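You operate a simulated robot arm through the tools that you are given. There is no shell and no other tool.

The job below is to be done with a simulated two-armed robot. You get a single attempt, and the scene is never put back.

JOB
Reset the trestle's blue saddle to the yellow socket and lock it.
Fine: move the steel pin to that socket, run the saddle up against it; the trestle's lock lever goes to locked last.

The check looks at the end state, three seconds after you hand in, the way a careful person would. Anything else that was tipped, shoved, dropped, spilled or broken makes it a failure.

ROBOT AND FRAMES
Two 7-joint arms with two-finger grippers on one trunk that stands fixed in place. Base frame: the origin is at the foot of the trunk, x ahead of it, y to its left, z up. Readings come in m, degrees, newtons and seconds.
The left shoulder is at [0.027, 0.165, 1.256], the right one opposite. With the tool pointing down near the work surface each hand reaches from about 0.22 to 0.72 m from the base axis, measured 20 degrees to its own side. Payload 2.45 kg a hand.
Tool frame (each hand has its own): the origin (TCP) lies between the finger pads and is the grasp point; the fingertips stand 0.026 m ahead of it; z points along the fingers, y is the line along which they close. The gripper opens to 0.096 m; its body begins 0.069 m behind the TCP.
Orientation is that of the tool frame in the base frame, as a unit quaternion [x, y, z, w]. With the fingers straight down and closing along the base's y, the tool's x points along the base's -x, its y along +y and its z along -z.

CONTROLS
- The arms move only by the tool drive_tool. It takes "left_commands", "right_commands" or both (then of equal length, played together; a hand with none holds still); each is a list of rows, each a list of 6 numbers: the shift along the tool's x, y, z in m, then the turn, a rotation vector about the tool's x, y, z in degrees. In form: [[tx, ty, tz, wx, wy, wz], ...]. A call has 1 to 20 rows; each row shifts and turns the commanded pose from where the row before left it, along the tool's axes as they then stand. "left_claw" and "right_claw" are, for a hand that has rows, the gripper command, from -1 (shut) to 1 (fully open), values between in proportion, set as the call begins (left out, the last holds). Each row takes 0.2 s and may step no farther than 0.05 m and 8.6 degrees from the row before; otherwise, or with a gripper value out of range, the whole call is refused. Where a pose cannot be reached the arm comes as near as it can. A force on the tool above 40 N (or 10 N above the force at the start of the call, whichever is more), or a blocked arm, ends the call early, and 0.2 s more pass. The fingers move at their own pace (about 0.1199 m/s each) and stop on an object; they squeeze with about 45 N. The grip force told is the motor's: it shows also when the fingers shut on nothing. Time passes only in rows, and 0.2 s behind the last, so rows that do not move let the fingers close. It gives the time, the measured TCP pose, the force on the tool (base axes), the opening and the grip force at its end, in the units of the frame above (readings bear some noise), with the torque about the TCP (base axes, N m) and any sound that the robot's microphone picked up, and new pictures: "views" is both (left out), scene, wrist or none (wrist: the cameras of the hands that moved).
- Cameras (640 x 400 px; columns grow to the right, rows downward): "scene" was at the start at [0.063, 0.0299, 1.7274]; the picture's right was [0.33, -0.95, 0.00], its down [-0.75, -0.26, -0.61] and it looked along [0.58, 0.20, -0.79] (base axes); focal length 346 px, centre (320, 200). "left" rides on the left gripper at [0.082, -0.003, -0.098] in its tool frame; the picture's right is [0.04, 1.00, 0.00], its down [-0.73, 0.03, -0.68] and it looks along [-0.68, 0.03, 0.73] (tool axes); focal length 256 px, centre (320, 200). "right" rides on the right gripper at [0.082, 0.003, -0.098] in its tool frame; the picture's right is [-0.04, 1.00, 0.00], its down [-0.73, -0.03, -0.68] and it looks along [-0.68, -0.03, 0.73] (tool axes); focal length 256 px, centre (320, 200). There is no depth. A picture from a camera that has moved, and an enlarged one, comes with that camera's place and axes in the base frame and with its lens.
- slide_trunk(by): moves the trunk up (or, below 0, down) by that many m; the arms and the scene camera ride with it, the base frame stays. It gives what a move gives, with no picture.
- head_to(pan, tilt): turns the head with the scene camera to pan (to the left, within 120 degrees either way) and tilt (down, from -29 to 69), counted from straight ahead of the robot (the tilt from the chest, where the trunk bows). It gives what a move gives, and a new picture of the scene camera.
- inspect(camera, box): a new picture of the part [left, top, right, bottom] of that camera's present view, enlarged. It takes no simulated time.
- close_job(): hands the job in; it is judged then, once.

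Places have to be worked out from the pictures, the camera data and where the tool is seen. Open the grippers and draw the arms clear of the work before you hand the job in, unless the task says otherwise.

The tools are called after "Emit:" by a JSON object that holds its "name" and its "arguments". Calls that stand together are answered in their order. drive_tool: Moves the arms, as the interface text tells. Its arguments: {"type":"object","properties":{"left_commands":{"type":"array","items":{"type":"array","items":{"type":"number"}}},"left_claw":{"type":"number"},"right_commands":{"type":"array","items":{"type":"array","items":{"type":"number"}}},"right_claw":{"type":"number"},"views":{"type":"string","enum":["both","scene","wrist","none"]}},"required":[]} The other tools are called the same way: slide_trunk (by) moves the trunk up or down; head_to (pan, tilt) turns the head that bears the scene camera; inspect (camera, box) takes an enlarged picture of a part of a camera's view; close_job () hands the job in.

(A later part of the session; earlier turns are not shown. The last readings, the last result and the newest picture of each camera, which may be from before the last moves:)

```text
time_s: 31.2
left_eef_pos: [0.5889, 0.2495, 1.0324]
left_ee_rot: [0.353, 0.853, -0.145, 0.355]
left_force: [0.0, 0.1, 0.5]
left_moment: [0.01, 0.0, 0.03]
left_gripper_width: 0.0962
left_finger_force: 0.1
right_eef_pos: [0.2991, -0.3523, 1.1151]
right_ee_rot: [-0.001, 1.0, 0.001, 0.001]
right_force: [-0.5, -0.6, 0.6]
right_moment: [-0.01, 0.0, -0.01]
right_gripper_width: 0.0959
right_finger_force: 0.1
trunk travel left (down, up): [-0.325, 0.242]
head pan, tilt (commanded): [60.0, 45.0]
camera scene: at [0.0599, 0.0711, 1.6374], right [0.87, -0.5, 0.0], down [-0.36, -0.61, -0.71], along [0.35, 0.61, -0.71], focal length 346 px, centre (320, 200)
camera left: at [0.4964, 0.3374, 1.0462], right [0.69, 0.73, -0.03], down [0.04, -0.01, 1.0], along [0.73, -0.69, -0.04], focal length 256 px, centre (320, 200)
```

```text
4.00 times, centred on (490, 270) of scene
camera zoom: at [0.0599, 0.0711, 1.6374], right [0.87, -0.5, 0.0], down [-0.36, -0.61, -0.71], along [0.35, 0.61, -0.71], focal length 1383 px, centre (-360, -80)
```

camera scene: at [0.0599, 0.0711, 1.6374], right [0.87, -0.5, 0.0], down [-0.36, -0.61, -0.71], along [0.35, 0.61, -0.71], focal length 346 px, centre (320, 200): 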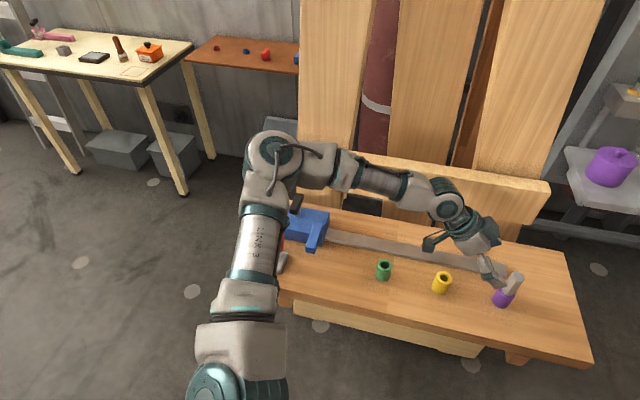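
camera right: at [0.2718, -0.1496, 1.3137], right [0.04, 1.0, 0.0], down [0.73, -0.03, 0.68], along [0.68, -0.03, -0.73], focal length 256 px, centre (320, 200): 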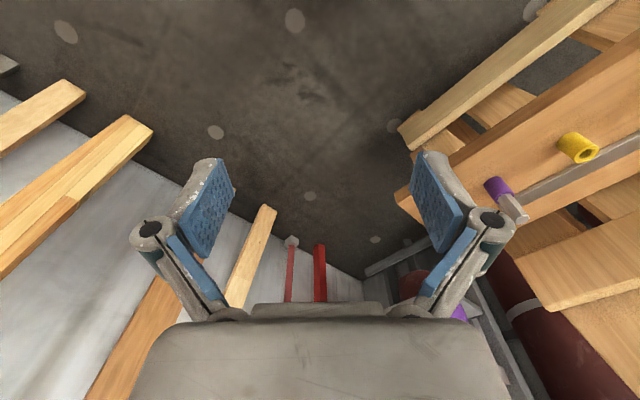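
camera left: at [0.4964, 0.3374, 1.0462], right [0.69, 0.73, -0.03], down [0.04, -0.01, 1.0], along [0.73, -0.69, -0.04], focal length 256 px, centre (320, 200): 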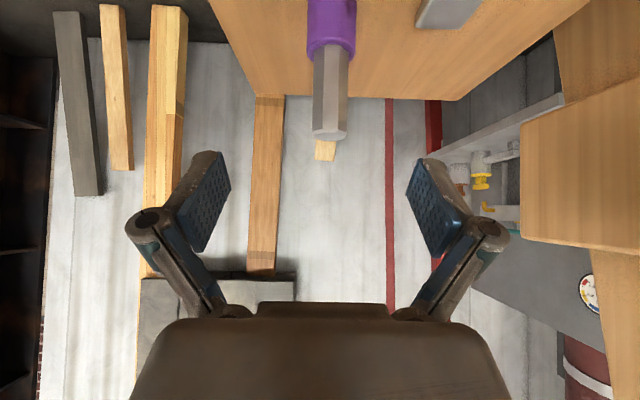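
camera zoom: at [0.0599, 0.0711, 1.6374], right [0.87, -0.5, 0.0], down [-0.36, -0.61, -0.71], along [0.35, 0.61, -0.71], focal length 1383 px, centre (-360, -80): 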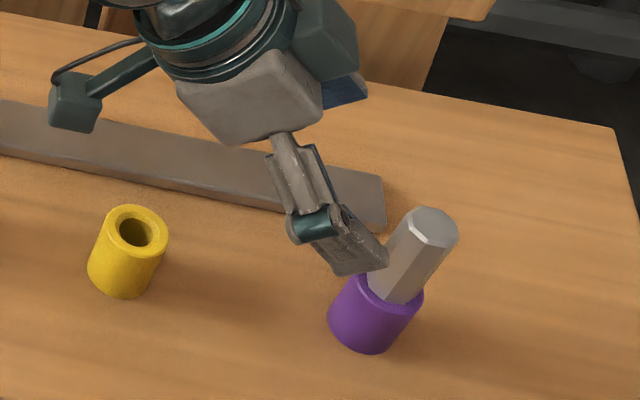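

The pin is about 57 mm ahead along d and about 9 mm toward +n of the current TCP; its top is at z≈0.993. I correct sideways and advance along the fingers until the TCP is on the pin at z≈0.97.

Emit:
{"name": "drive_tool", "arguments": {"left_commands": [[0.0008, 0.0088, 0, 0, 0, 0], [0.00075, 0, 0.0211, 0, 0, 0], [0.00075, 0, 0.0211, 0, 0, 0], [0.00075, 0, 0.0211, 0, 0, 0], [0.00075, 0, 0.0211, 0, 0, 0], [0, 0, 0, 0, 0, 0]], "views": "both"}}

```text
time_s: 32.6
left_eef_pos: [0.6375, 0.2154, 0.9709]
left_ee_rot: [0.354, 0.853, -0.145, 0.355]
left_force: [0.9, 0.0, 0.1]
left_moment: [-0.03, 0.05, -0.04]
left_gripper_width: 0.096
left_finger_force: 0.0
right_eef_pos: [0.3001, -0.3513, 1.1138]
right_ee_rot: [-0.001, 1.0, 0.001, 0.0]
right_force: [-1.2, 0.9, 0.2]
right_moment: [0.0, 0.0, -0.02]
right_gripper_width: 0.0961
right_finger_force: 0.1
trunk travel left (down, up): [-0.325, 0.242]
head pan, tilt (commanded): [60.0, 45.0]
camera scene: at [0.0607, 0.0706, 1.6374], right [0.87, -0.5, 0.0], down [-0.36, -0.61, -0.71], along [0.35, 0.61, -0.71], focal length 346 px, centre (320, 200)
camera left: at [0.5449, 0.3024, 0.9846], right [0.69, 0.73, -0.03], down [0.05, -0.01, 1.0], along [0.73, -0.69, -0.04], focal length 256 px, centre (320, 200)
```

scene: 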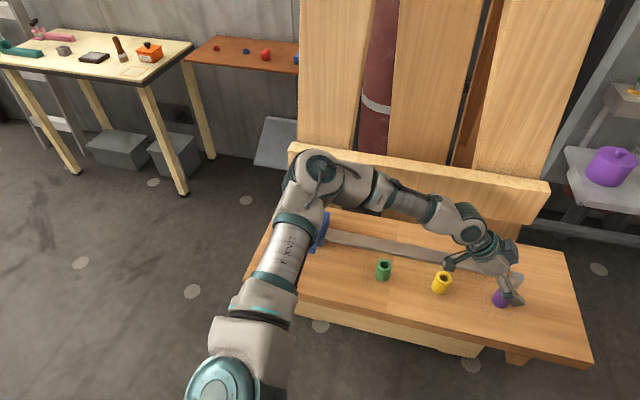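
left: 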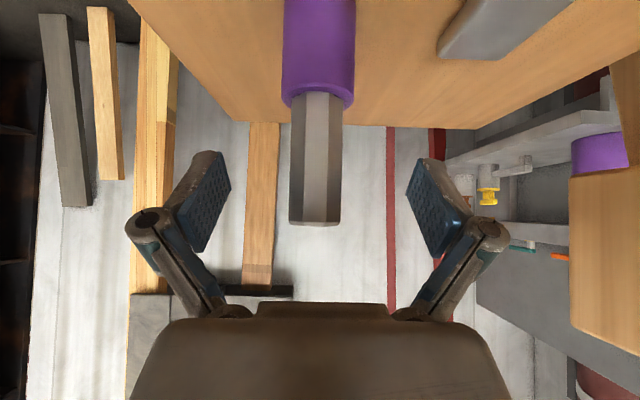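

The pin is centred between the pads (about 2 mm off). I close the gripper.

Emit:
{"name": "drive_tool", "arguments": {"left_commands": [[0, -0.0015, 0, 0, 0, 0], [0, 0, 0, 0, 0, 0], [0, 0, 0, 0, 0, 0], [0, 0, 0, 0, 0, 0]], "left_claw": -1, "views": "wrist"}}

```text
time_s: 33.6
left_eef_pos: [0.6358, 0.2139, 0.9722]
left_ee_rot: [0.354, 0.854, -0.146, 0.352]
left_force: [-5.0, -3.9, -2.8]
left_moment: [-0.19, 0.13, -0.05]
left_gripper_width: 0.024
left_finger_force: 45.3
right_eef_pos: [0.2988, -0.3516, 1.1142]
right_ee_rot: [0.0, 1.0, 0.002, 0.0]
right_force: [0.2, -0.2, -0.7]
right_moment: [-0.01, -0.01, -0.02]
right_gripper_width: 0.0961
right_finger_force: 0.0
trunk travel left (down, up): [-0.325, 0.242]
head pan, tilt (commanded): [60.0, 45.0]
camera left: at [0.5435, 0.3007, 0.9844], right [0.69, 0.73, -0.03], down [0.05, -0.01, 1.0], along [0.73, -0.69, -0.04], focal length 256 px, centre (320, 200)
```

left: 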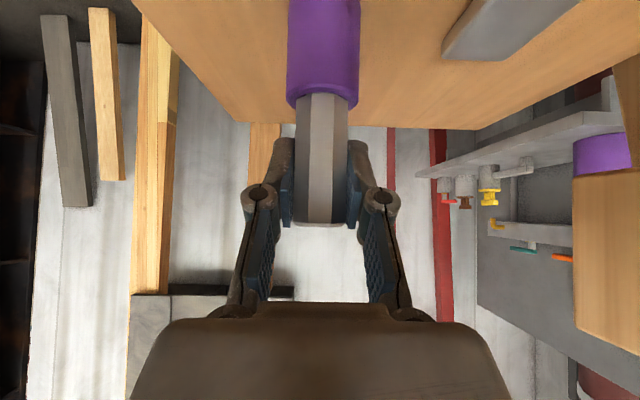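

Gripped: width 24 mm, 45 N, with about 6 N of side load toward -n. I ease 1.5 mm that way, then lift straight up in small rows.

Emit:
{"name": "drive_tool", "arguments": {"left_commands": [[0, -0.0015, 0, 0, 0, 0], [-0.0071, 0, -0.0071, 0, 0, 0], [-0.0071, 0, -0.0071, 0, 0, 0], [-0.0071, 0, -0.0071, 0, 0, 0], [-0.0071, 0, -0.0071, 0, 0, 0], [-0.0071, 0, -0.0071, 0, 0, 0], [0, 0, 0, 0, 0, 0]], "views": "both"}}

```text
time_s: 35.2
left_eef_pos: [0.636, 0.2149, 1.0241]
left_ee_rot: [0.353, 0.854, -0.145, 0.354]
left_force: [-0.1, 0.9, -1.3]
left_moment: [-0.04, 0.0, 0.0]
left_gripper_width: 0.024
left_finger_force: 45.3
right_eef_pos: [0.3011, -0.3523, 1.1148]
right_ee_rot: [-0.001, 1.0, 0.001, 0.001]
right_force: [0.4, -0.4, 0.2]
right_moment: [-0.01, 0.0, -0.04]
right_gripper_width: 0.096
right_finger_force: 0.0
trunk travel left (down, up): [-0.325, 0.242]
head pan, tilt (commanded): [60.0, 45.0]
camera scene: at [0.0615, 0.0709, 1.6373], right [0.87, -0.5, 0.0], down [-0.36, -0.61, -0.71], along [0.35, 0.61, -0.71], focal length 346 px, centre (320, 200)
camera left: at [0.5441, 0.3019, 1.0368], right [0.69, 0.73, -0.03], down [0.05, -0.01, 1.0], along [0.73, -0.69, -0.04], focal length 256 px, centre (320, 200)
```

scene: 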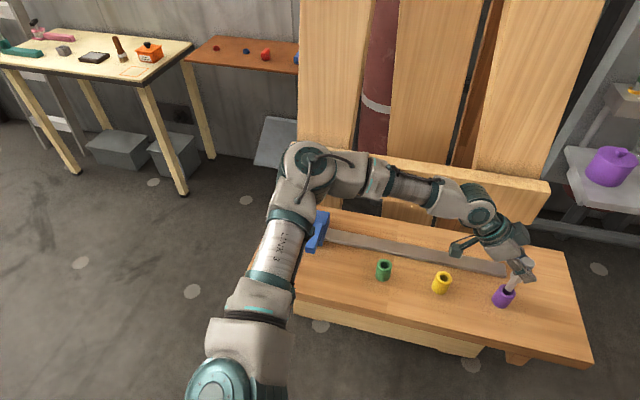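
left: 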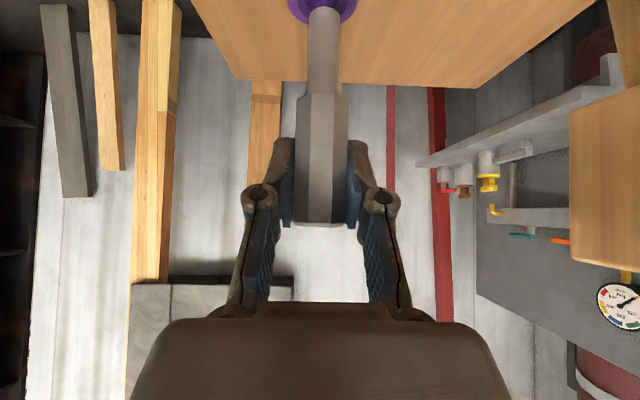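

The narrower shank is sliding out and the force is near zero. I keep lifting another 40 mm.

Emit:
{"name": "drive_tool", "arguments": {"left_commands": [[-0.0071, 0, -0.0071, 0, 0, 0], [-0.0071, 0, -0.0071, 0, 0, 0], [-0.0071, 0, -0.0071, 0, 0, 0], [-0.0071, 0, -0.0071, 0, 0, 0], [0, 0, 0, 0, 0, 0]], "views": "both"}}

```text
time_s: 36.4
left_eef_pos: [0.6358, 0.2148, 1.0635]
left_ee_rot: [0.353, 0.853, -0.146, 0.354]
left_force: [0.1, 0.0, -0.9]
left_moment: [-0.01, -0.01, 0.01]
left_gripper_width: 0.0239
left_finger_force: 44.7
right_eef_pos: [0.3004, -0.3506, 1.115]
right_ee_rot: [0.0, 1.0, 0.0, 0.0]
right_force: [-0.1, -0.9, -0.3]
right_moment: [-0.04, -0.01, -0.05]
right_gripper_width: 0.0959
right_finger_force: 0.1
trunk travel left (down, up): [-0.325, 0.242]
head pan, tilt (commanded): [60.0, 45.0]
camera scene: at [0.0616, 0.0709, 1.6373], right [0.87, -0.5, 0.0], down [-0.36, -0.61, -0.71], along [0.35, 0.61, -0.71], focal length 346 px, centre (320, 200)
camera left: at [0.5436, 0.3025, 1.0763], right [0.69, 0.73, -0.03], down [0.05, -0.01, 1.0], along [0.73, -0.69, -0.04], focal length 256 px, centre (320, 200)
```

scene: 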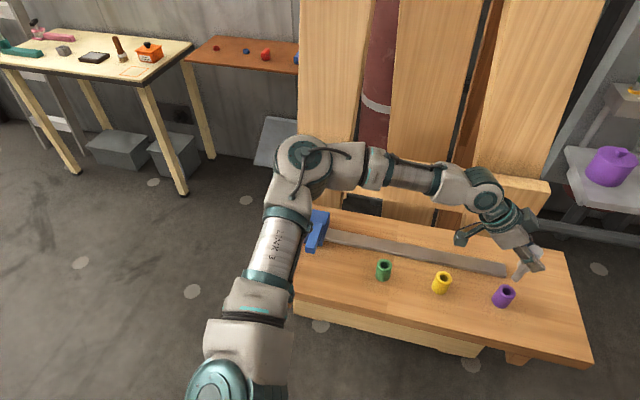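
left: 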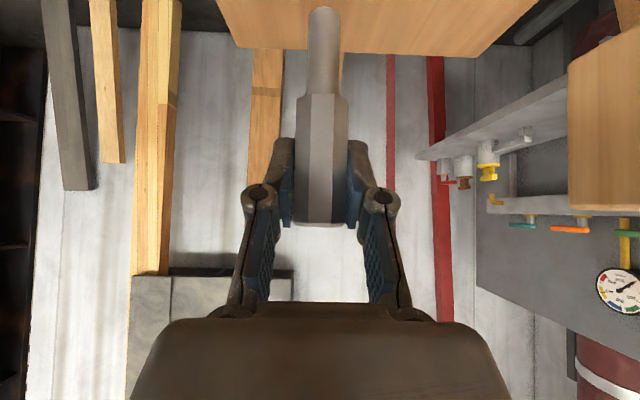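

The pin is free: octagon plus a shank about 43 mm long, whose lower end is about 48 mm above the sockets. I measure the now-open purple socket and the yellow one in enlarged views.

Emit:
{"name": "inspect", "arguments": {"camera": "scene", "box": [420, 255, 532, 325]}}

Emit:
{"name": "inspect", "arguments": {"camera": "scene", "box": [360, 245, 472, 315]}}

Emit:
{"name": "inspect", "arguments": {"camera": "left", "box": [240, 0, 400, 100]}}

Emit:
{"name": "inspect", "arguments": {"camera": "scene", "box": [480, 220, 592, 290]}}

```text
5.71 times, centred on (476, 290) of scene
camera zoom: at [0.0616, 0.0709, 1.6373], right [0.87, -0.5, 0.0], down [-0.36, -0.61, -0.71], along [0.35, 0.61, -0.71], focal length 1976 px, centre (-571, -314)
```

zoom: 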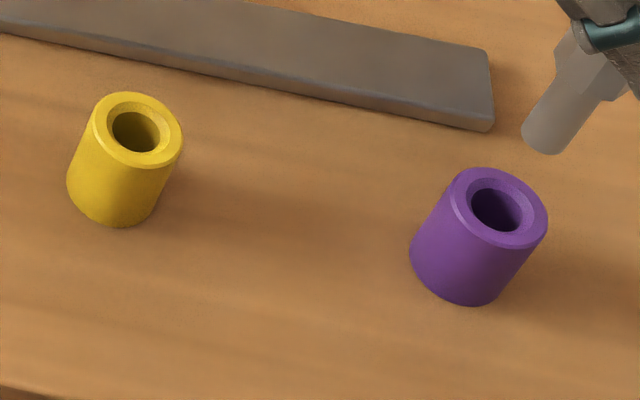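

```text
5.71 times, centred on (416, 280) of scene
camera zoom: at [0.0616, 0.0709, 1.6373], right [0.87, -0.5, 0.0], down [-0.36, -0.61, -0.71], along [0.35, 0.61, -0.71], focal length 1976 px, centre (-229, -257)
```

zoom: 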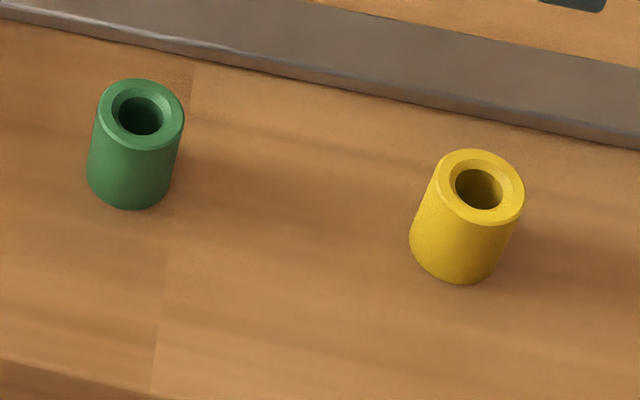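

```text
4.00 times, centred on (320, 50) of left
camera zoom: at [0.5436, 0.3025, 1.0763], right [0.69, 0.73, -0.03], down [0.05, -0.01, 1.0], along [0.73, -0.69, -0.04], focal length 1024 px, centre (320, 800)
```

zoom: 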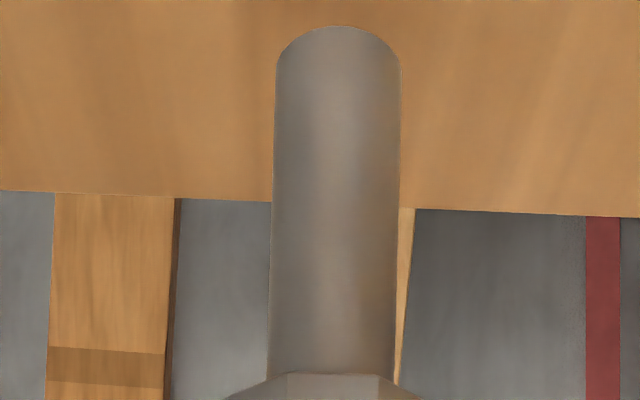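

```text
5.71 times, centred on (536, 255) of scene
camera zoom: at [0.0616, 0.0709, 1.6373], right [0.87, -0.5, 0.0], down [-0.36, -0.61, -0.71], along [0.35, 0.61, -0.71], focal length 1976 px, centre (-914, -114)
```

zoom: 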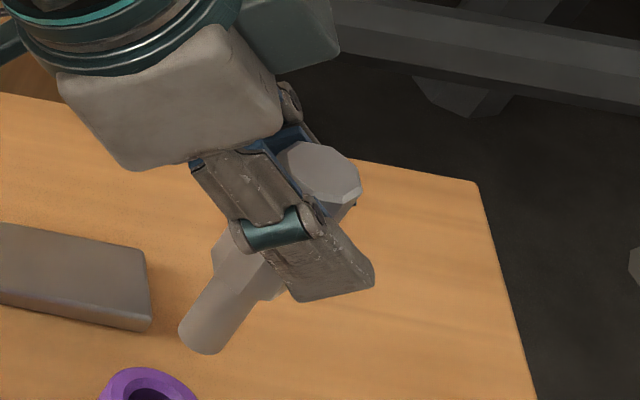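

The purple socket measures (0.637, 0.213) and the yellow (0.538, 0.312), so the spacing is 0.140 m at 45°, which agrees with the grip reading. I carry the pin 0.14 m along -d at this height.

Emit:
{"name": "drive_tool", "arguments": {"left_commands": [[0.02475, 0, -0.02475, 0, 0, 0], [0.02475, 0, -0.02475, 0, 0, 0], [0.02475, 0, -0.02475, 0, 0, 0], [0.02475, 0, -0.02475, 0, 0, 0], [0, 0, 0, 0, 0, 0], [0, 0, 0, 0, 0, 0]], "views": "both"}}

```text
time_s: 37.8
left_eef_pos: [0.5354, 0.3163, 1.0641]
left_ee_rot: [0.354, 0.854, -0.146, 0.353]
left_force: [0.2, -0.4, -0.6]
left_moment: [-0.03, 0.03, 0.0]
left_gripper_width: 0.0241
left_finger_force: 45.4
right_eef_pos: [0.301, -0.3517, 1.1149]
right_ee_rot: [-0.002, 1.0, 0.0, 0.001]
right_force: [0.2, -1.0, 0.3]
right_moment: [0.01, -0.01, -0.02]
right_gripper_width: 0.096
right_finger_force: 0.1
trunk travel left (down, up): [-0.325, 0.242]
head pan, tilt (commanded): [60.0, 45.0]
camera scene: at [0.0606, 0.0712, 1.6373], right [0.87, -0.5, 0.0], down [-0.36, -0.61, -0.71], along [0.35, 0.61, -0.71], focal length 346 px, centre (320, 200)
camera left: at [0.4425, 0.4026, 1.0772], right [0.69, 0.73, -0.03], down [0.05, -0.01, 1.0], along [0.73, -0.69, -0.04], focal length 256 px, centre (320, 200)
```

scene: 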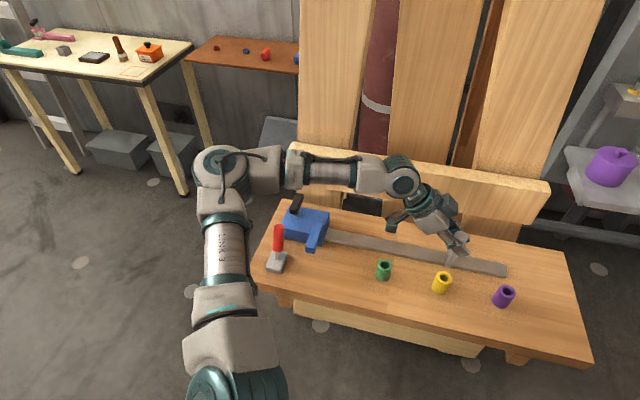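
left: 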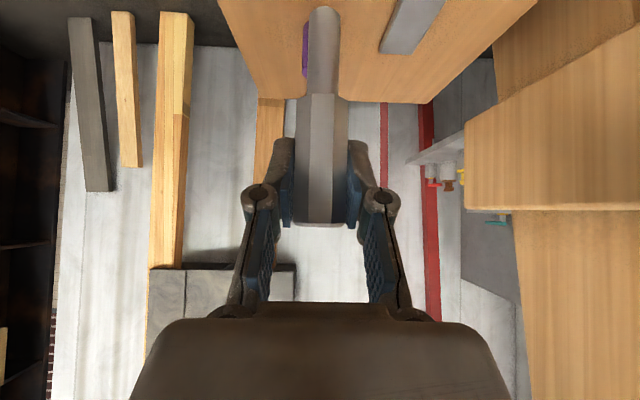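

The pin now hangs near the yellow socket; the reading suggests 2–3 mm overshoot along -d. I enlarge the scene view to check the shank end against the socket.

Emit:
{"name": "inspect", "arguments": {"camera": "scene", "box": [400, 230, 496, 290]}}

Emit:
{"name": "inspect", "arguments": {"camera": "scene", "box": [400, 240, 496, 300]}}

```text
6.67 times, centred on (448, 260) of scene
camera zoom: at [0.0606, 0.0712, 1.6373], right [0.87, -0.5, 0.0], down [-0.36, -0.61, -0.71], along [0.35, 0.61, -0.71], focal length 2305 px, centre (-533, -200)
```

zoom: 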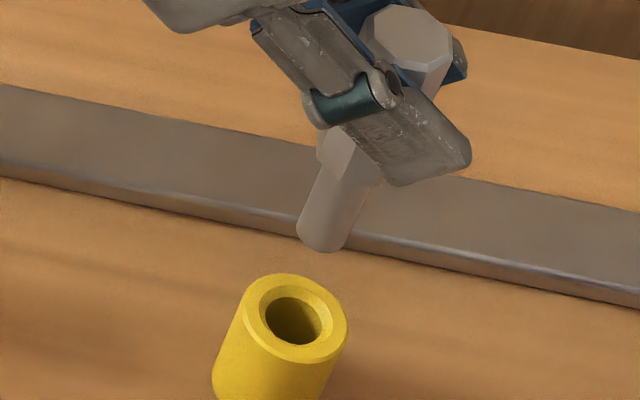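

```text
6.67 times, centred on (448, 270) of scene
camera zoom: at [0.0606, 0.0712, 1.6373], right [0.87, -0.5, 0.0], down [-0.36, -0.61, -0.71], along [0.35, 0.61, -0.71], focal length 2305 px, centre (-533, -267)
```

zoom: 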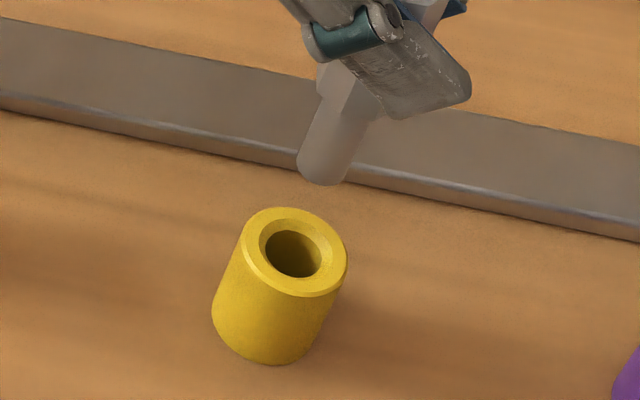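

The shank end is about 3 mm too far along -d and good in n. I correct by 3 mm and lower 30 mm, so the shank end stays about 18 mm above the socket.

Emit:
{"name": "drive_tool", "arguments": {"left_commands": [[-0.0021, 0, 0.0021, 0, 0, 0], [0.0071, 0, 0.0071, 0, 0, 0], [0.0071, 0, 0.0071, 0, 0, 0], [0.0071, 0, 0.0071, 0, 0, 0], [0, 0, 0, 0, 0, 0]], "views": "both"}}

Emit:
{"name": "inspect", "arguments": {"camera": "scene", "box": [400, 235, 496, 295]}}

Emit:
{"name": "inspect", "arguments": {"camera": "left", "box": [240, 0, 400, 100]}}

```text
time_s: 39.0
left_eef_pos: [0.5374, 0.3125, 1.0349]
left_ee_rot: [0.354, 0.853, -0.146, 0.354]
left_force: [-0.7, 1.1, -0.7]
left_moment: [0.0, -0.02, 0.02]
left_gripper_width: 0.024
left_finger_force: 44.9
right_eef_pos: [0.3001, -0.3517, 1.1151]
right_ee_rot: [-0.002, 1.0, 0.001, 0.001]
right_force: [-0.4, 0.3, 0.3]
right_moment: [0.0, -0.02, 0.02]
right_gripper_width: 0.096
right_finger_force: 0.0
trunk travel left (down, up): [-0.325, 0.242]
head pan, tilt (commanded): [60.0, 45.0]
camera scene: at [0.0603, 0.0721, 1.6373], right [0.87, -0.5, 0.0], down [-0.36, -0.61, -0.71], along [0.35, 0.61, -0.71], focal length 346 px, centre (320, 200)
camera left: at [0.4449, 0.3995, 1.0459], right [0.69, 0.73, -0.03], down [0.05, -0.01, 1.0], along [0.73, -0.69, -0.04], focal length 256 px, centre (320, 200)
```

scene: 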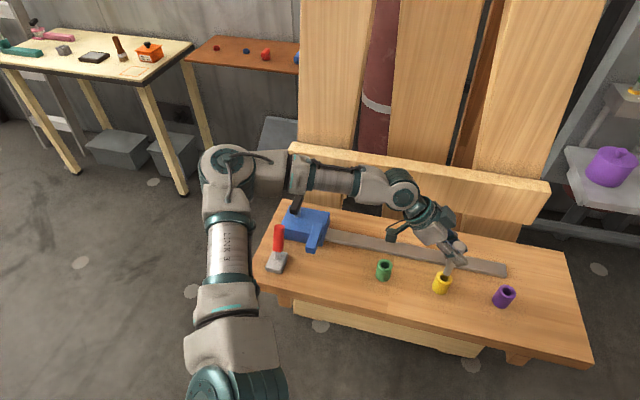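
left: 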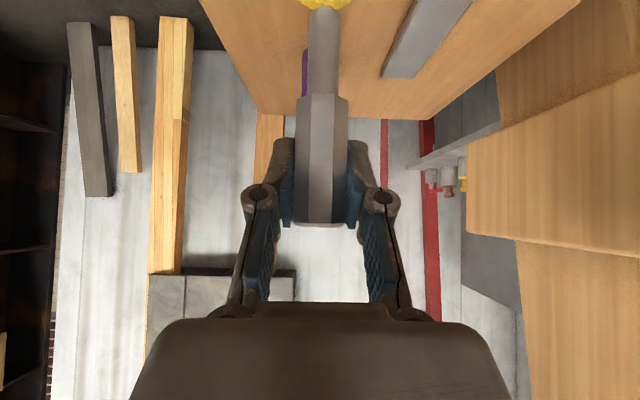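

```text
6.67 times, centred on (448, 265) of scene
camera zoom: at [0.0603, 0.0721, 1.6373], right [0.87, -0.5, 0.0], down [-0.36, -0.61, -0.71], along [0.35, 0.61, -0.71], focal length 2305 px, centre (-533, -233)
```

zoom: 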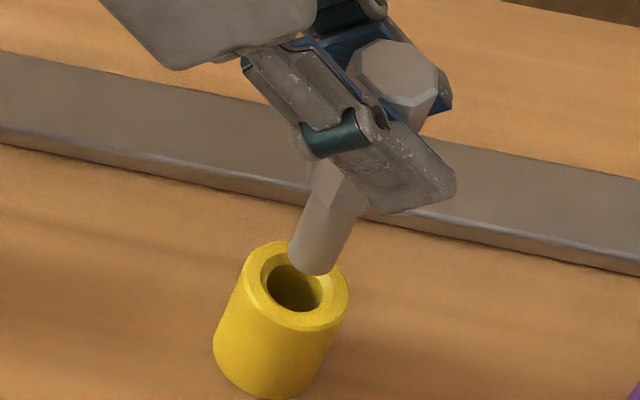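

```text
4.00 times, centred on (320, 50) of left
camera zoom: at [0.4449, 0.3995, 1.0459], right [0.69, 0.73, -0.03], down [0.05, -0.01, 1.0], along [0.73, -0.69, -0.04], focal length 1024 px, centre (320, 800)
```

zoom: 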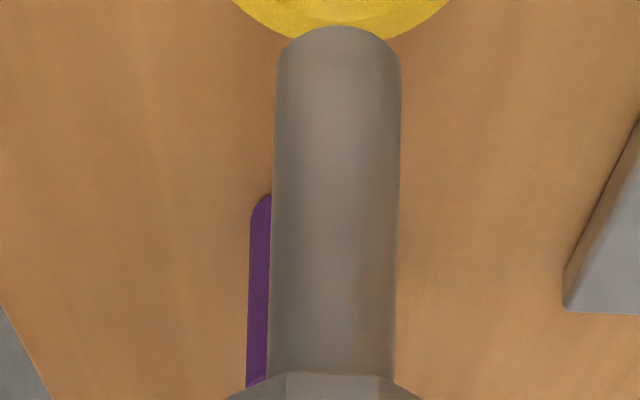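

The shank is within about 1 mm of the hole's axis in both views. I lower 30 mm and check the force.

Emit:
{"name": "drive_tool", "arguments": {"left_commands": [[0.00495, 0, 0.00495, 0, 0, 0], [0.00495, 0, 0.00495, 0, 0, 0], [0.00495, 0, 0.00495, 0, 0, 0], [0.00495, 0, 0.00495, 0, 0, 0], [0, 0, 0, 0, 0, 0]], "views": "both"}}

Emit:
{"name": "inspect", "arguments": {"camera": "scene", "box": [400, 235, 496, 295]}}

```text
time_s: 40.2
left_eef_pos: [0.5379, 0.3122, 1.0054]
left_ee_rot: [0.354, 0.853, -0.146, 0.354]
left_force: [0.1, 0.0, -1.3]
left_moment: [0.02, -0.01, 0.01]
left_gripper_width: 0.0238
left_finger_force: 45.2
right_eef_pos: [0.3008, -0.3502, 1.115]
right_ee_rot: [-0.001, 1.0, 0.001, 0.001]
right_force: [0.3, -0.1, 0.5]
right_moment: [0.02, 0.01, 0.01]
right_gripper_width: 0.096
right_finger_force: 0.0
trunk travel left (down, up): [-0.325, 0.242]
head pan, tilt (commanded): [60.0, 45.0]
camera scene: at [0.0604, 0.072, 1.6373], right [0.87, -0.5, 0.0], down [-0.36, -0.61, -0.71], along [0.35, 0.61, -0.71], focal length 346 px, centre (320, 200)
camera left: at [0.4457, 0.3993, 1.017], right [0.69, 0.73, -0.03], down [0.05, -0.01, 1.0], along [0.73, -0.69, -0.04], focal length 256 px, centre (320, 200)
```

scene: 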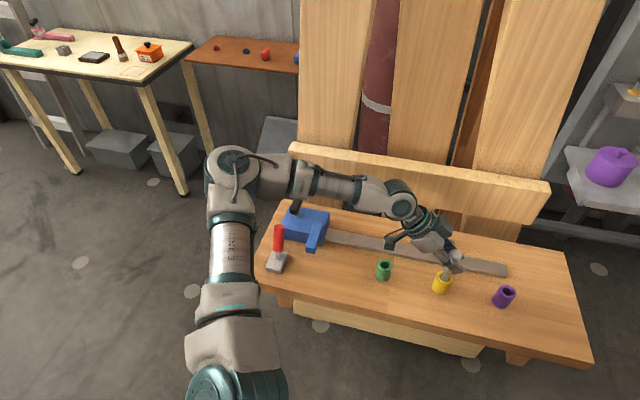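
left: 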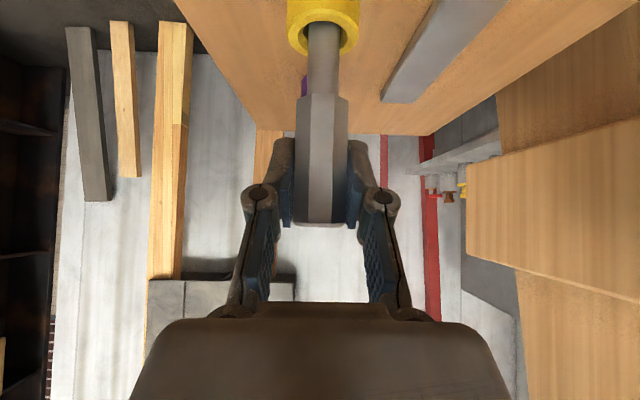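

```text
6.67 times, centred on (448, 265) of scene
camera zoom: at [0.0604, 0.072, 1.6373], right [0.87, -0.5, 0.0], down [-0.36, -0.61, -0.71], along [0.35, 0.61, -0.71], focal length 2305 px, centre (-533, -233)
```

zoom: 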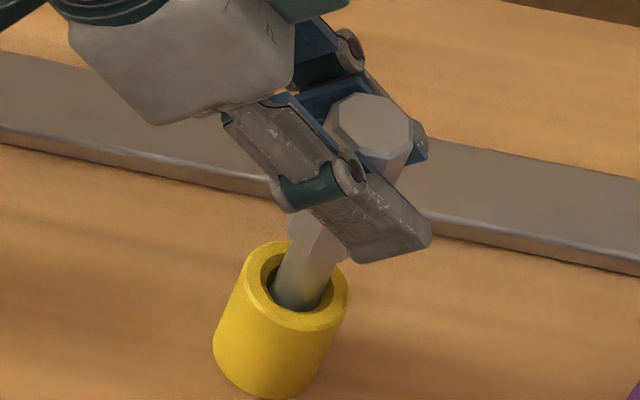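

The shank is in the hole with no side force. I lower the rest of the way, about 32 mm, until it seats.

Emit:
{"name": "drive_tool", "arguments": {"left_commands": [[0.0057, 0, 0.0057, 0, 0, 0], [0.0057, 0, 0.0057, 0, 0, 0], [0.0057, 0, 0.0057, 0, 0, 0], [0.0057, 0, 0.0057, 0, 0, 0], [0, 0, 0, 0, 0, 0]], "views": "both"}}

Emit:
{"name": "inspect", "arguments": {"camera": "scene", "box": [400, 235, 496, 295]}}

```text
time_s: 41.4
left_eef_pos: [0.5383, 0.3115, 0.9723]
left_ee_rot: [0.353, 0.853, -0.146, 0.356]
left_force: [-11.2, 5.5, 10.4]
left_moment: [0.55, 0.97, -0.04]
left_gripper_width: 0.0241
left_finger_force: 45.0
right_eef_pos: [0.2982, -0.3499, 1.1153]
right_ee_rot: [0.0, 1.0, 0.0, 0.001]
right_force: [0.6, 0.9, 0.2]
right_moment: [-0.02, 0.0, 0.01]
right_gripper_width: 0.096
right_finger_force: 0.0
trunk travel left (down, up): [-0.325, 0.242]
head pan, tilt (commanded): [60.0, 45.0]
camera scene: at [0.0554, 0.0727, 1.6376], right [0.87, -0.5, 0.0], down [-0.35, -0.61, -0.71], along [0.35, 0.61, -0.71], focal length 346 px, centre (320, 200)
camera left: at [0.4459, 0.3988, 0.985], right [0.69, 0.73, -0.03], down [0.04, -0.01, 1.0], along [0.73, -0.69, -0.04], focal length 256 px, centre (320, 200)
```

scene: 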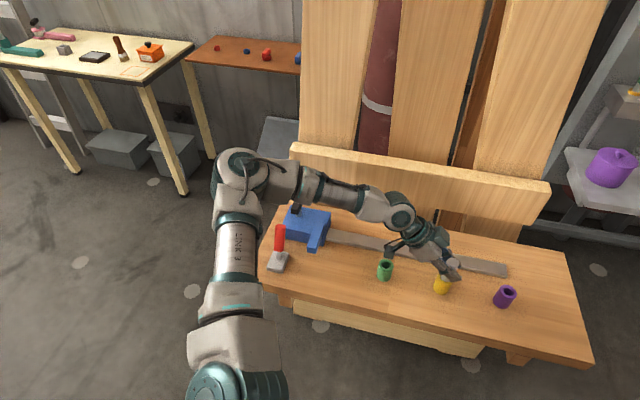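
left: 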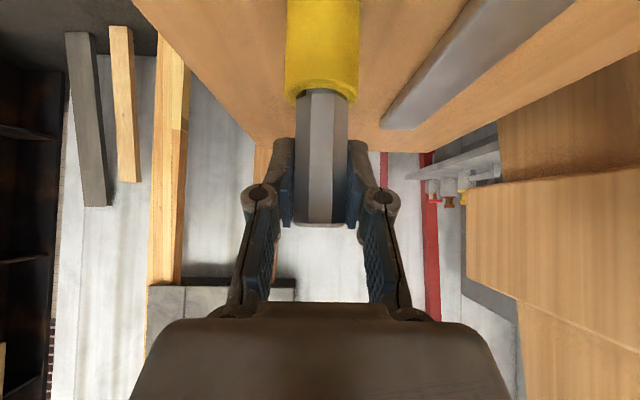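

```text
6.67 times, centred on (448, 265) of scene
camera zoom: at [0.0554, 0.0727, 1.6376], right [0.87, -0.5, 0.0], down [-0.35, -0.61, -0.71], along [0.35, 0.61, -0.71], focal length 2305 px, centre (-533, -233)
```

zoom: 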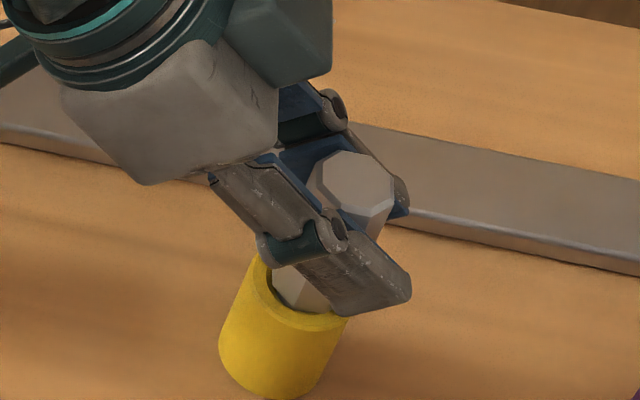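

The pin is down at the same height as it sat in the purple socket (TCP 0.972), with about 15 N contact. I open the fingers and look before withdrawing.

Emit:
{"name": "drive_tool", "arguments": {"left_commands": [[0, 0, 0, 0, 0, 0], [0, 0, 0, 0, 0, 0], [0, 0, 0, 0, 0, 0]], "left_claw": 1, "views": "wrist"}}

Emit:
{"name": "inspect", "arguments": {"camera": "scene", "box": [400, 235, 496, 295]}}

```text
time_s: 42.2
left_eef_pos: [0.5405, 0.3113, 0.9705]
left_ee_rot: [0.353, 0.854, -0.146, 0.354]
left_force: [-0.5, -0.3, -0.4]
left_moment: [-0.02, 0.03, -0.02]
left_gripper_width: 0.096
left_finger_force: 0.1
right_eef_pos: [0.3021, -0.3523, 1.1153]
right_ee_rot: [0.0, 1.0, 0.0, 0.001]
right_force: [-0.4, -0.1, 0.6]
right_moment: [-0.03, -0.01, 0.0]
right_gripper_width: 0.0961
right_finger_force: 0.1
trunk travel left (down, up): [-0.325, 0.242]
head pan, tilt (commanded): [60.0, 45.0]
camera left: at [0.4485, 0.3979, 0.9836], right [0.69, 0.73, -0.03], down [0.05, -0.01, 1.0], along [0.73, -0.69, -0.04], focal length 256 px, centre (320, 200)
```

left: 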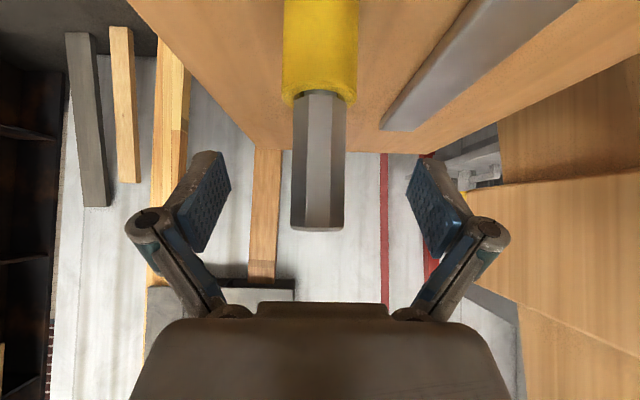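

```text
6.67 times, centred on (448, 265) of scene
camera zoom: at [0.0611, 0.0716, 1.6373], right [0.87, -0.5, 0.0], down [-0.36, -0.61, -0.71], along [0.35, 0.61, -0.71], focal length 2305 px, centre (-533, -233)
```

zoom: 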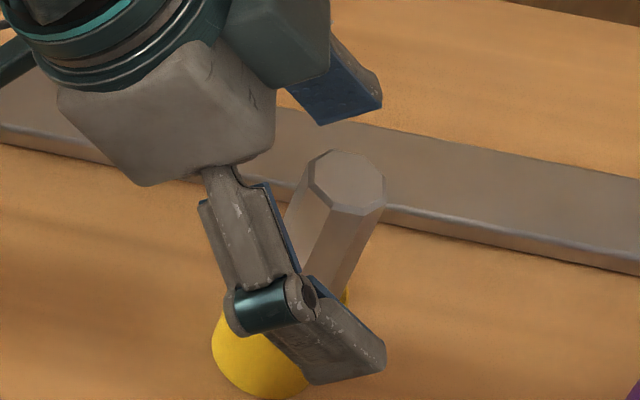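

The pin stands in the yellow socket. I withdraw along the finger axis and up.

Emit:
{"name": "drive_tool", "arguments": {"left_commands": [[0, 0, -0.03, 0, 0, 0], [0, 0, -0.04, 0, 0, 0], [0, 0, -0.045, 0, 0, 0], [-0.03, 0, -0.03, 0, 0, 0], [-0.03, 0, -0.03, 0, 0, 0], [0, 0, 0, 0, 0, 0]], "views": "both"}}

Emit:
{"name": "inspect", "arguments": {"camera": "scene", "box": [400, 235, 496, 295]}}

Emit:
{"name": "inspect", "arguments": {"camera": "scene", "box": [250, 185, 346, 245]}}

Emit:
{"name": "inspect", "arguments": {"camera": "scene", "box": [250, 220, 346, 280]}}

```text
time_s: 43.6
left_eef_pos: [0.4801, 0.3671, 1.1356]
left_ee_rot: [0.354, 0.853, -0.145, 0.354]
left_force: [-0.2, 0.0, 0.2]
left_moment: [0.0, 0.02, 0.02]
left_gripper_width: 0.0959
left_finger_force: 0.0
right_eef_pos: [0.3003, -0.352, 1.1143]
right_ee_rot: [-0.001, 1.0, 0.0, 0.002]
right_force: [0.4, -0.2, 1.0]
right_moment: [0.0, 0.02, 0.01]
right_gripper_width: 0.0955
right_finger_force: 0.1
trunk travel left (down, up): [-0.325, 0.242]
head pan, tilt (commanded): [60.0, 45.0]
camera scene: at [0.0596, 0.0707, 1.6374], right [0.87, -0.5, 0.0], down [-0.36, -0.61, -0.71], along [0.35, 0.61, -0.71], focal length 346 px, centre (320, 200)
camera left: at [0.3888, 0.455, 1.1478], right [0.69, 0.73, -0.03], down [0.05, -0.01, 1.0], along [0.73, -0.69, -0.04], focal length 256 px, centre (320, 200)
```

scene: 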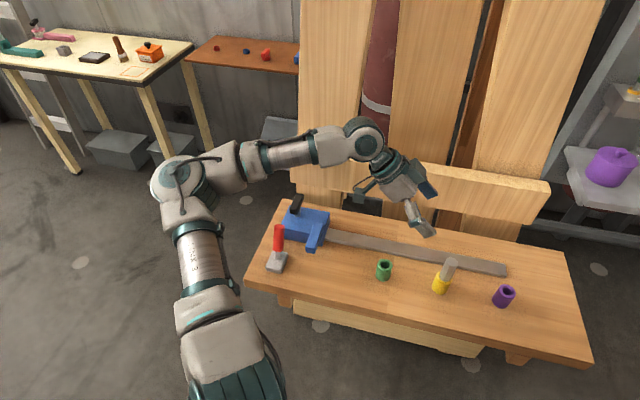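
left: 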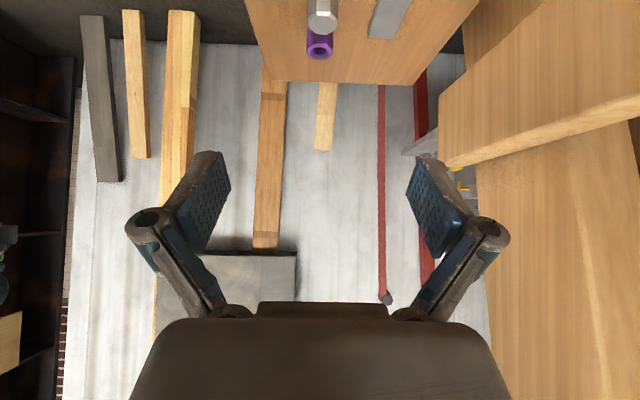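

```text
6.67 times, centred on (448, 265) of scene
camera zoom: at [0.0596, 0.0707, 1.6374], right [0.87, -0.5, 0.0], down [-0.36, -0.61, -0.71], along [0.35, 0.61, -0.71], focal length 2305 px, centre (-533, -233)
```

zoom: 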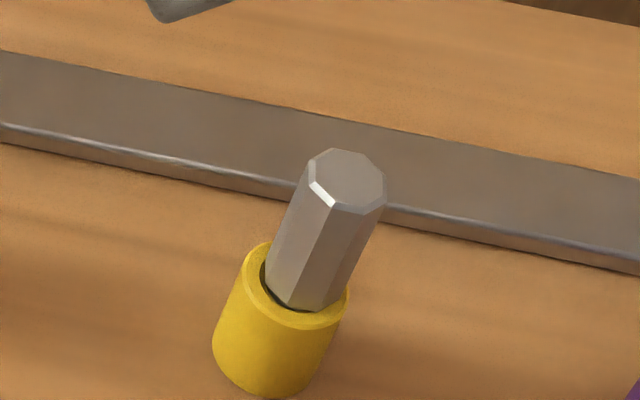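

```text
6.67 times, centred on (298, 215) of scene
camera zoom: at [0.0596, 0.0707, 1.6374], right [0.87, -0.5, 0.0], down [-0.36, -0.61, -0.71], along [0.35, 0.61, -0.71], focal length 2305 px, centre (467, 100)
```

zoom: 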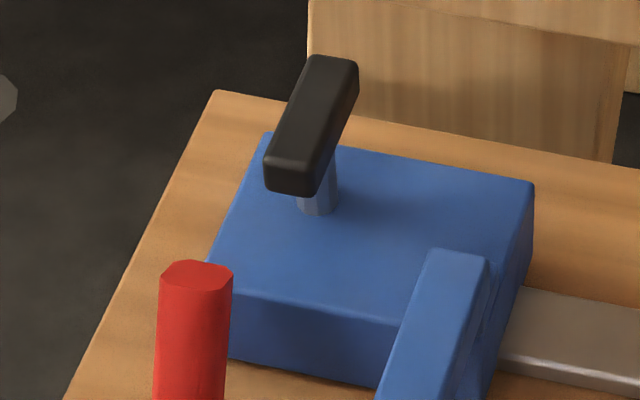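

```text
6.67 times, centred on (298, 250) of scene
camera zoom: at [0.0596, 0.0707, 1.6374], right [0.87, -0.5, 0.0], down [-0.36, -0.61, -0.71], along [0.35, 0.61, -0.71], focal length 2305 px, centre (467, -133)
```

zoom: 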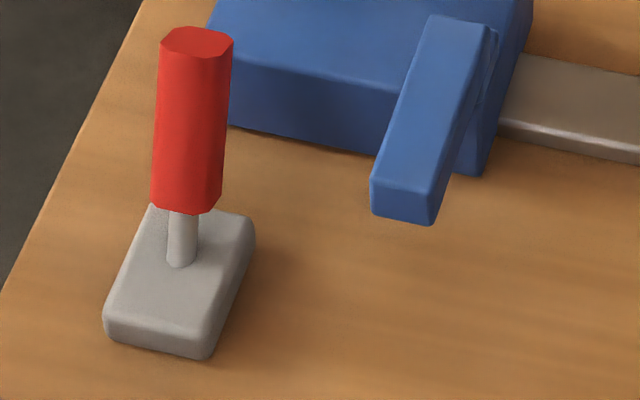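

The pin looks well seated and upright. The handle bar is at about (0.3245, 0.650, 0.995), lying across the rail; the saddle top is z≈0.94, the saddle's finger face at d≈-0.148 and the pin's face at d≈0.1455, so about 0.29 m of travel. I rise a little, untilt, and turn to yaw +45° so that the fingers close along the rail.

Emit:
{"name": "drive_tool", "arguments": {"left_commands": [[-0.0212, 0, -0.0212, 0, 0, 0], [-0.0212, 0, -0.0212, 0, 0, 0], [0, 0, 0, 0, 7.5, 0], [0, 0, 0, 0, 7.5, 0], [0, 0, 0, 0, 7.5, 0], [0, 0, 0, 0, 7.5, 0], [0, 0, 0, 0, 7.5, 0], [0, 0, 0, 0, 7.5, 0], [0, 0, 0, 0, 0, -7.5], [0, 0, 0, 0, 0, -7.5], [0, 0, 0, 0, 0, -7.5], [0, 0, 0, 0, 0, -7.5], [0, 0, 0, 0, 0, -7.5], [0, 0, 0, 0, 0, -7.5], [0, 0, 0, 0, 0, -7.5], [0, 0, 0, 0, 0, -7.5], [0, 0, 0, 0, 0, -7.5], [0, 0, 0, 0, 0, -7.5], [0, 0, 0, 0, 0, -7.5], [0, 0, 0, 0, 0, -7.5]], "views": "both"}}

```text
time_s: 47.8
left_eef_pos: [0.4802, 0.3684, 1.1975]
left_ee_rot: [-0.384, 0.923, 0.0, 0.001]
left_force: [0.7, 0.1, 0.1]
left_moment: [-0.01, 0.01, -0.02]
left_gripper_width: 0.0957
left_finger_force: 0.0
right_eef_pos: [0.2995, -0.3505, 1.116]
right_ee_rot: [-0.001, 1.0, 0.001, 0.0]
right_force: [-0.1, 0.6, 0.0]
right_moment: [0.01, 0.0, 0.04]
right_gripper_width: 0.0958
right_finger_force: 0.1
trunk travel left (down, up): [-0.325, 0.242]
head pan, tilt (commanded): [60.0, 45.0]
camera scene: at [0.0604, 0.0709, 1.6374], right [0.87, -0.5, 0.0], down [-0.36, -0.61, -0.71], along [0.35, 0.61, -0.71], focal length 346 px, centre (320, 200)
camera left: at [0.4253, 0.3084, 1.2978], right [-0.74, 0.68, 0.0], down [0.5, 0.54, 0.68], along [0.46, 0.5, -0.73], focal length 256 px, centre (320, 200)
```

scene: 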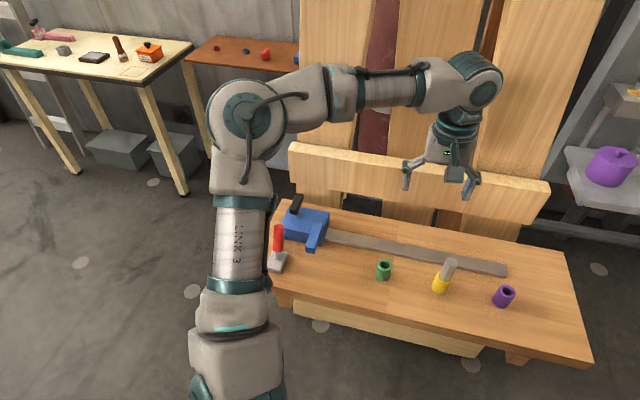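
left: 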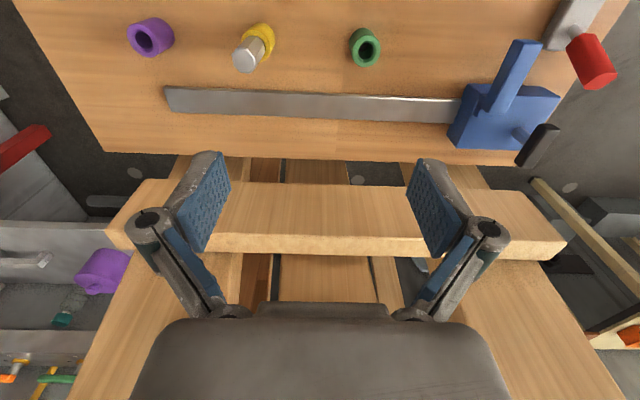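

I move above the saddle handle at z≈1.15 and look.

Emit:
{"name": "drive_tool", "arguments": {"left_commands": [[-0.0111, 0.0386, 0.0059, 0, 0, 0], [-0.0111, 0.0386, 0.0059, 0, 0, 0], [-0.0111, 0.0386, 0.0059, 0, 0, 0], [-0.0111, 0.0386, 0.0059, 0, 0, 0], [-0.0111, 0.0386, 0.0059, 0, 0, 0], [-0.0111, 0.0386, 0.0059, 0, 0, 0], [-0.0111, 0.0386, 0.0059, 0, 0, 0], [-0.0111, 0.0386, 0.0059, 0, 0, 0], [0, 0, 0, 0, 0, 0], [0, 0, 0, 0, 0, 0]], "views": "both"}}

```text
time_s: 50.0
left_eef_pos: [0.3237, 0.6491, 1.1482]
left_ee_rot: [-0.383, 0.924, 0.001, 0.001]
left_force: [-0.1, -0.3, -0.1]
left_moment: [-0.01, 0.03, -0.01]
left_gripper_width: 0.0959
left_finger_force: 0.1
right_eef_pos: [0.301, -0.3516, 1.1148]
right_ee_rot: [-0.001, 1.0, 0.001, 0.0]
right_force: [-0.7, 0.9, -0.9]
right_moment: [0.0, -0.02, 0.04]
right_gripper_width: 0.096
right_finger_force: 0.0
trunk travel left (down, up): [-0.325, 0.242]
head pan, tilt (commanded): [60.0, 45.0]
camera scene: at [0.0591, 0.0722, 1.6373], right [0.87, -0.5, 0.0], down [-0.35, -0.61, -0.71], along [0.35, 0.61, -0.71], focal length 346 px, centre (320, 200)
camera left: at [0.2686, 0.5887, 1.2469], right [-0.74, 0.68, 0.0], down [0.5, 0.54, 0.68], along [0.46, 0.5, -0.73], focal length 256 px, centre (320, 200)
```

scene: 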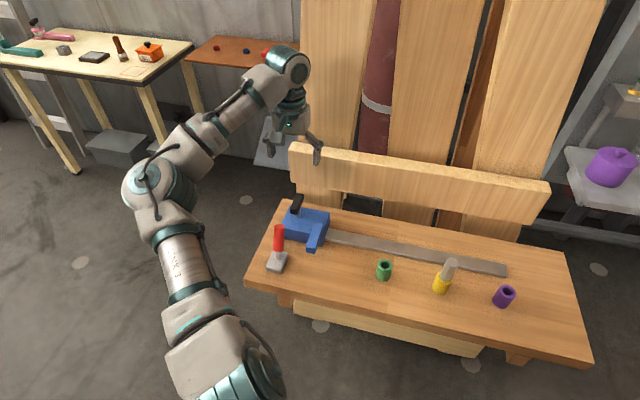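
left: 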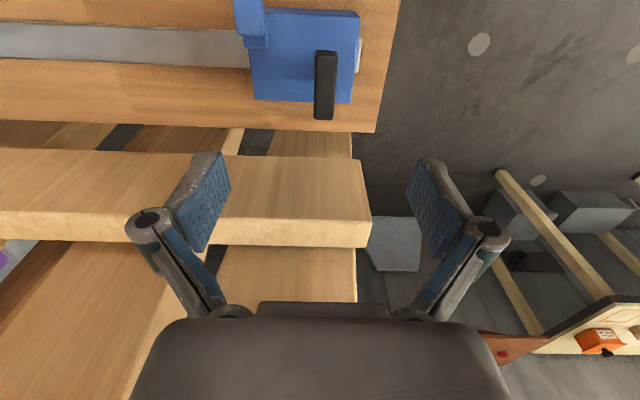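

The handle is almost straight below. I enlarge to refine its offset and its size.

Emit:
{"name": "inspect", "arguments": {"camera": "left", "box": [272, 40, 384, 110]}}

Emit:
{"name": "inspect", "arguments": {"camera": "left", "box": [272, 60, 384, 130]}}

Emit:
{"name": "inspect", "arguments": {"camera": "left", "box": [200, 0, 312, 70]}}

```text
5.71 times, centred on (328, 75) of left
camera zoom: at [0.2686, 0.5887, 1.2469], right [-0.74, 0.68, 0.0], down [0.5, 0.54, 0.68], along [0.46, 0.5, -0.73], focal length 1463 px, centre (274, 914)
```

zoom: 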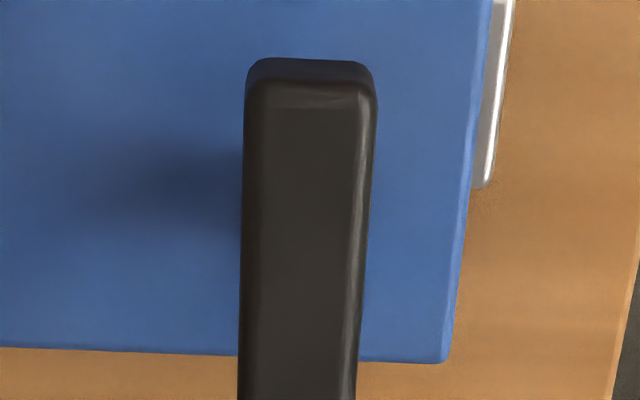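

```text
5.71 times, centred on (328, 95) of left
camera zoom: at [0.2686, 0.5887, 1.2469], right [-0.74, 0.68, 0.0], down [0.5, 0.54, 0.68], along [0.46, 0.5, -0.73], focal length 1463 px, centre (274, 800)
```

zoom: 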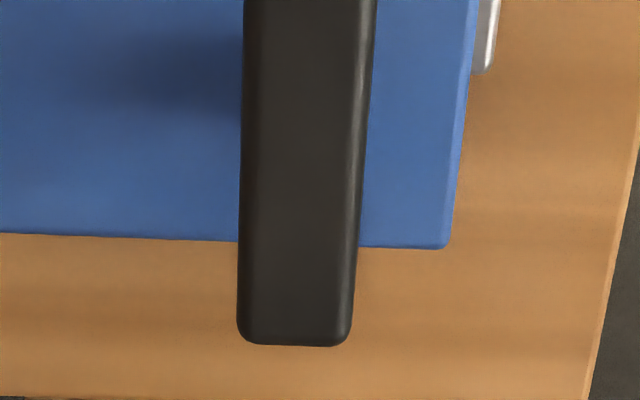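

```text
5.71 times, centred on (256, 35) of left
camera zoom: at [0.2686, 0.5887, 1.2469], right [-0.74, 0.68, 0.0], down [0.5, 0.54, 0.68], along [0.46, 0.5, -0.73], focal length 1463 px, centre (686, 1143)
```

zoom: 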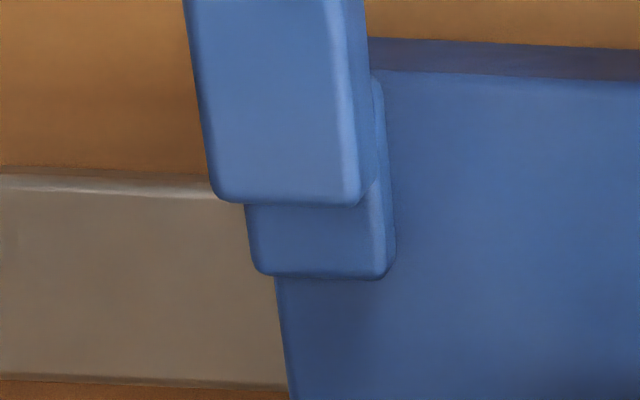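

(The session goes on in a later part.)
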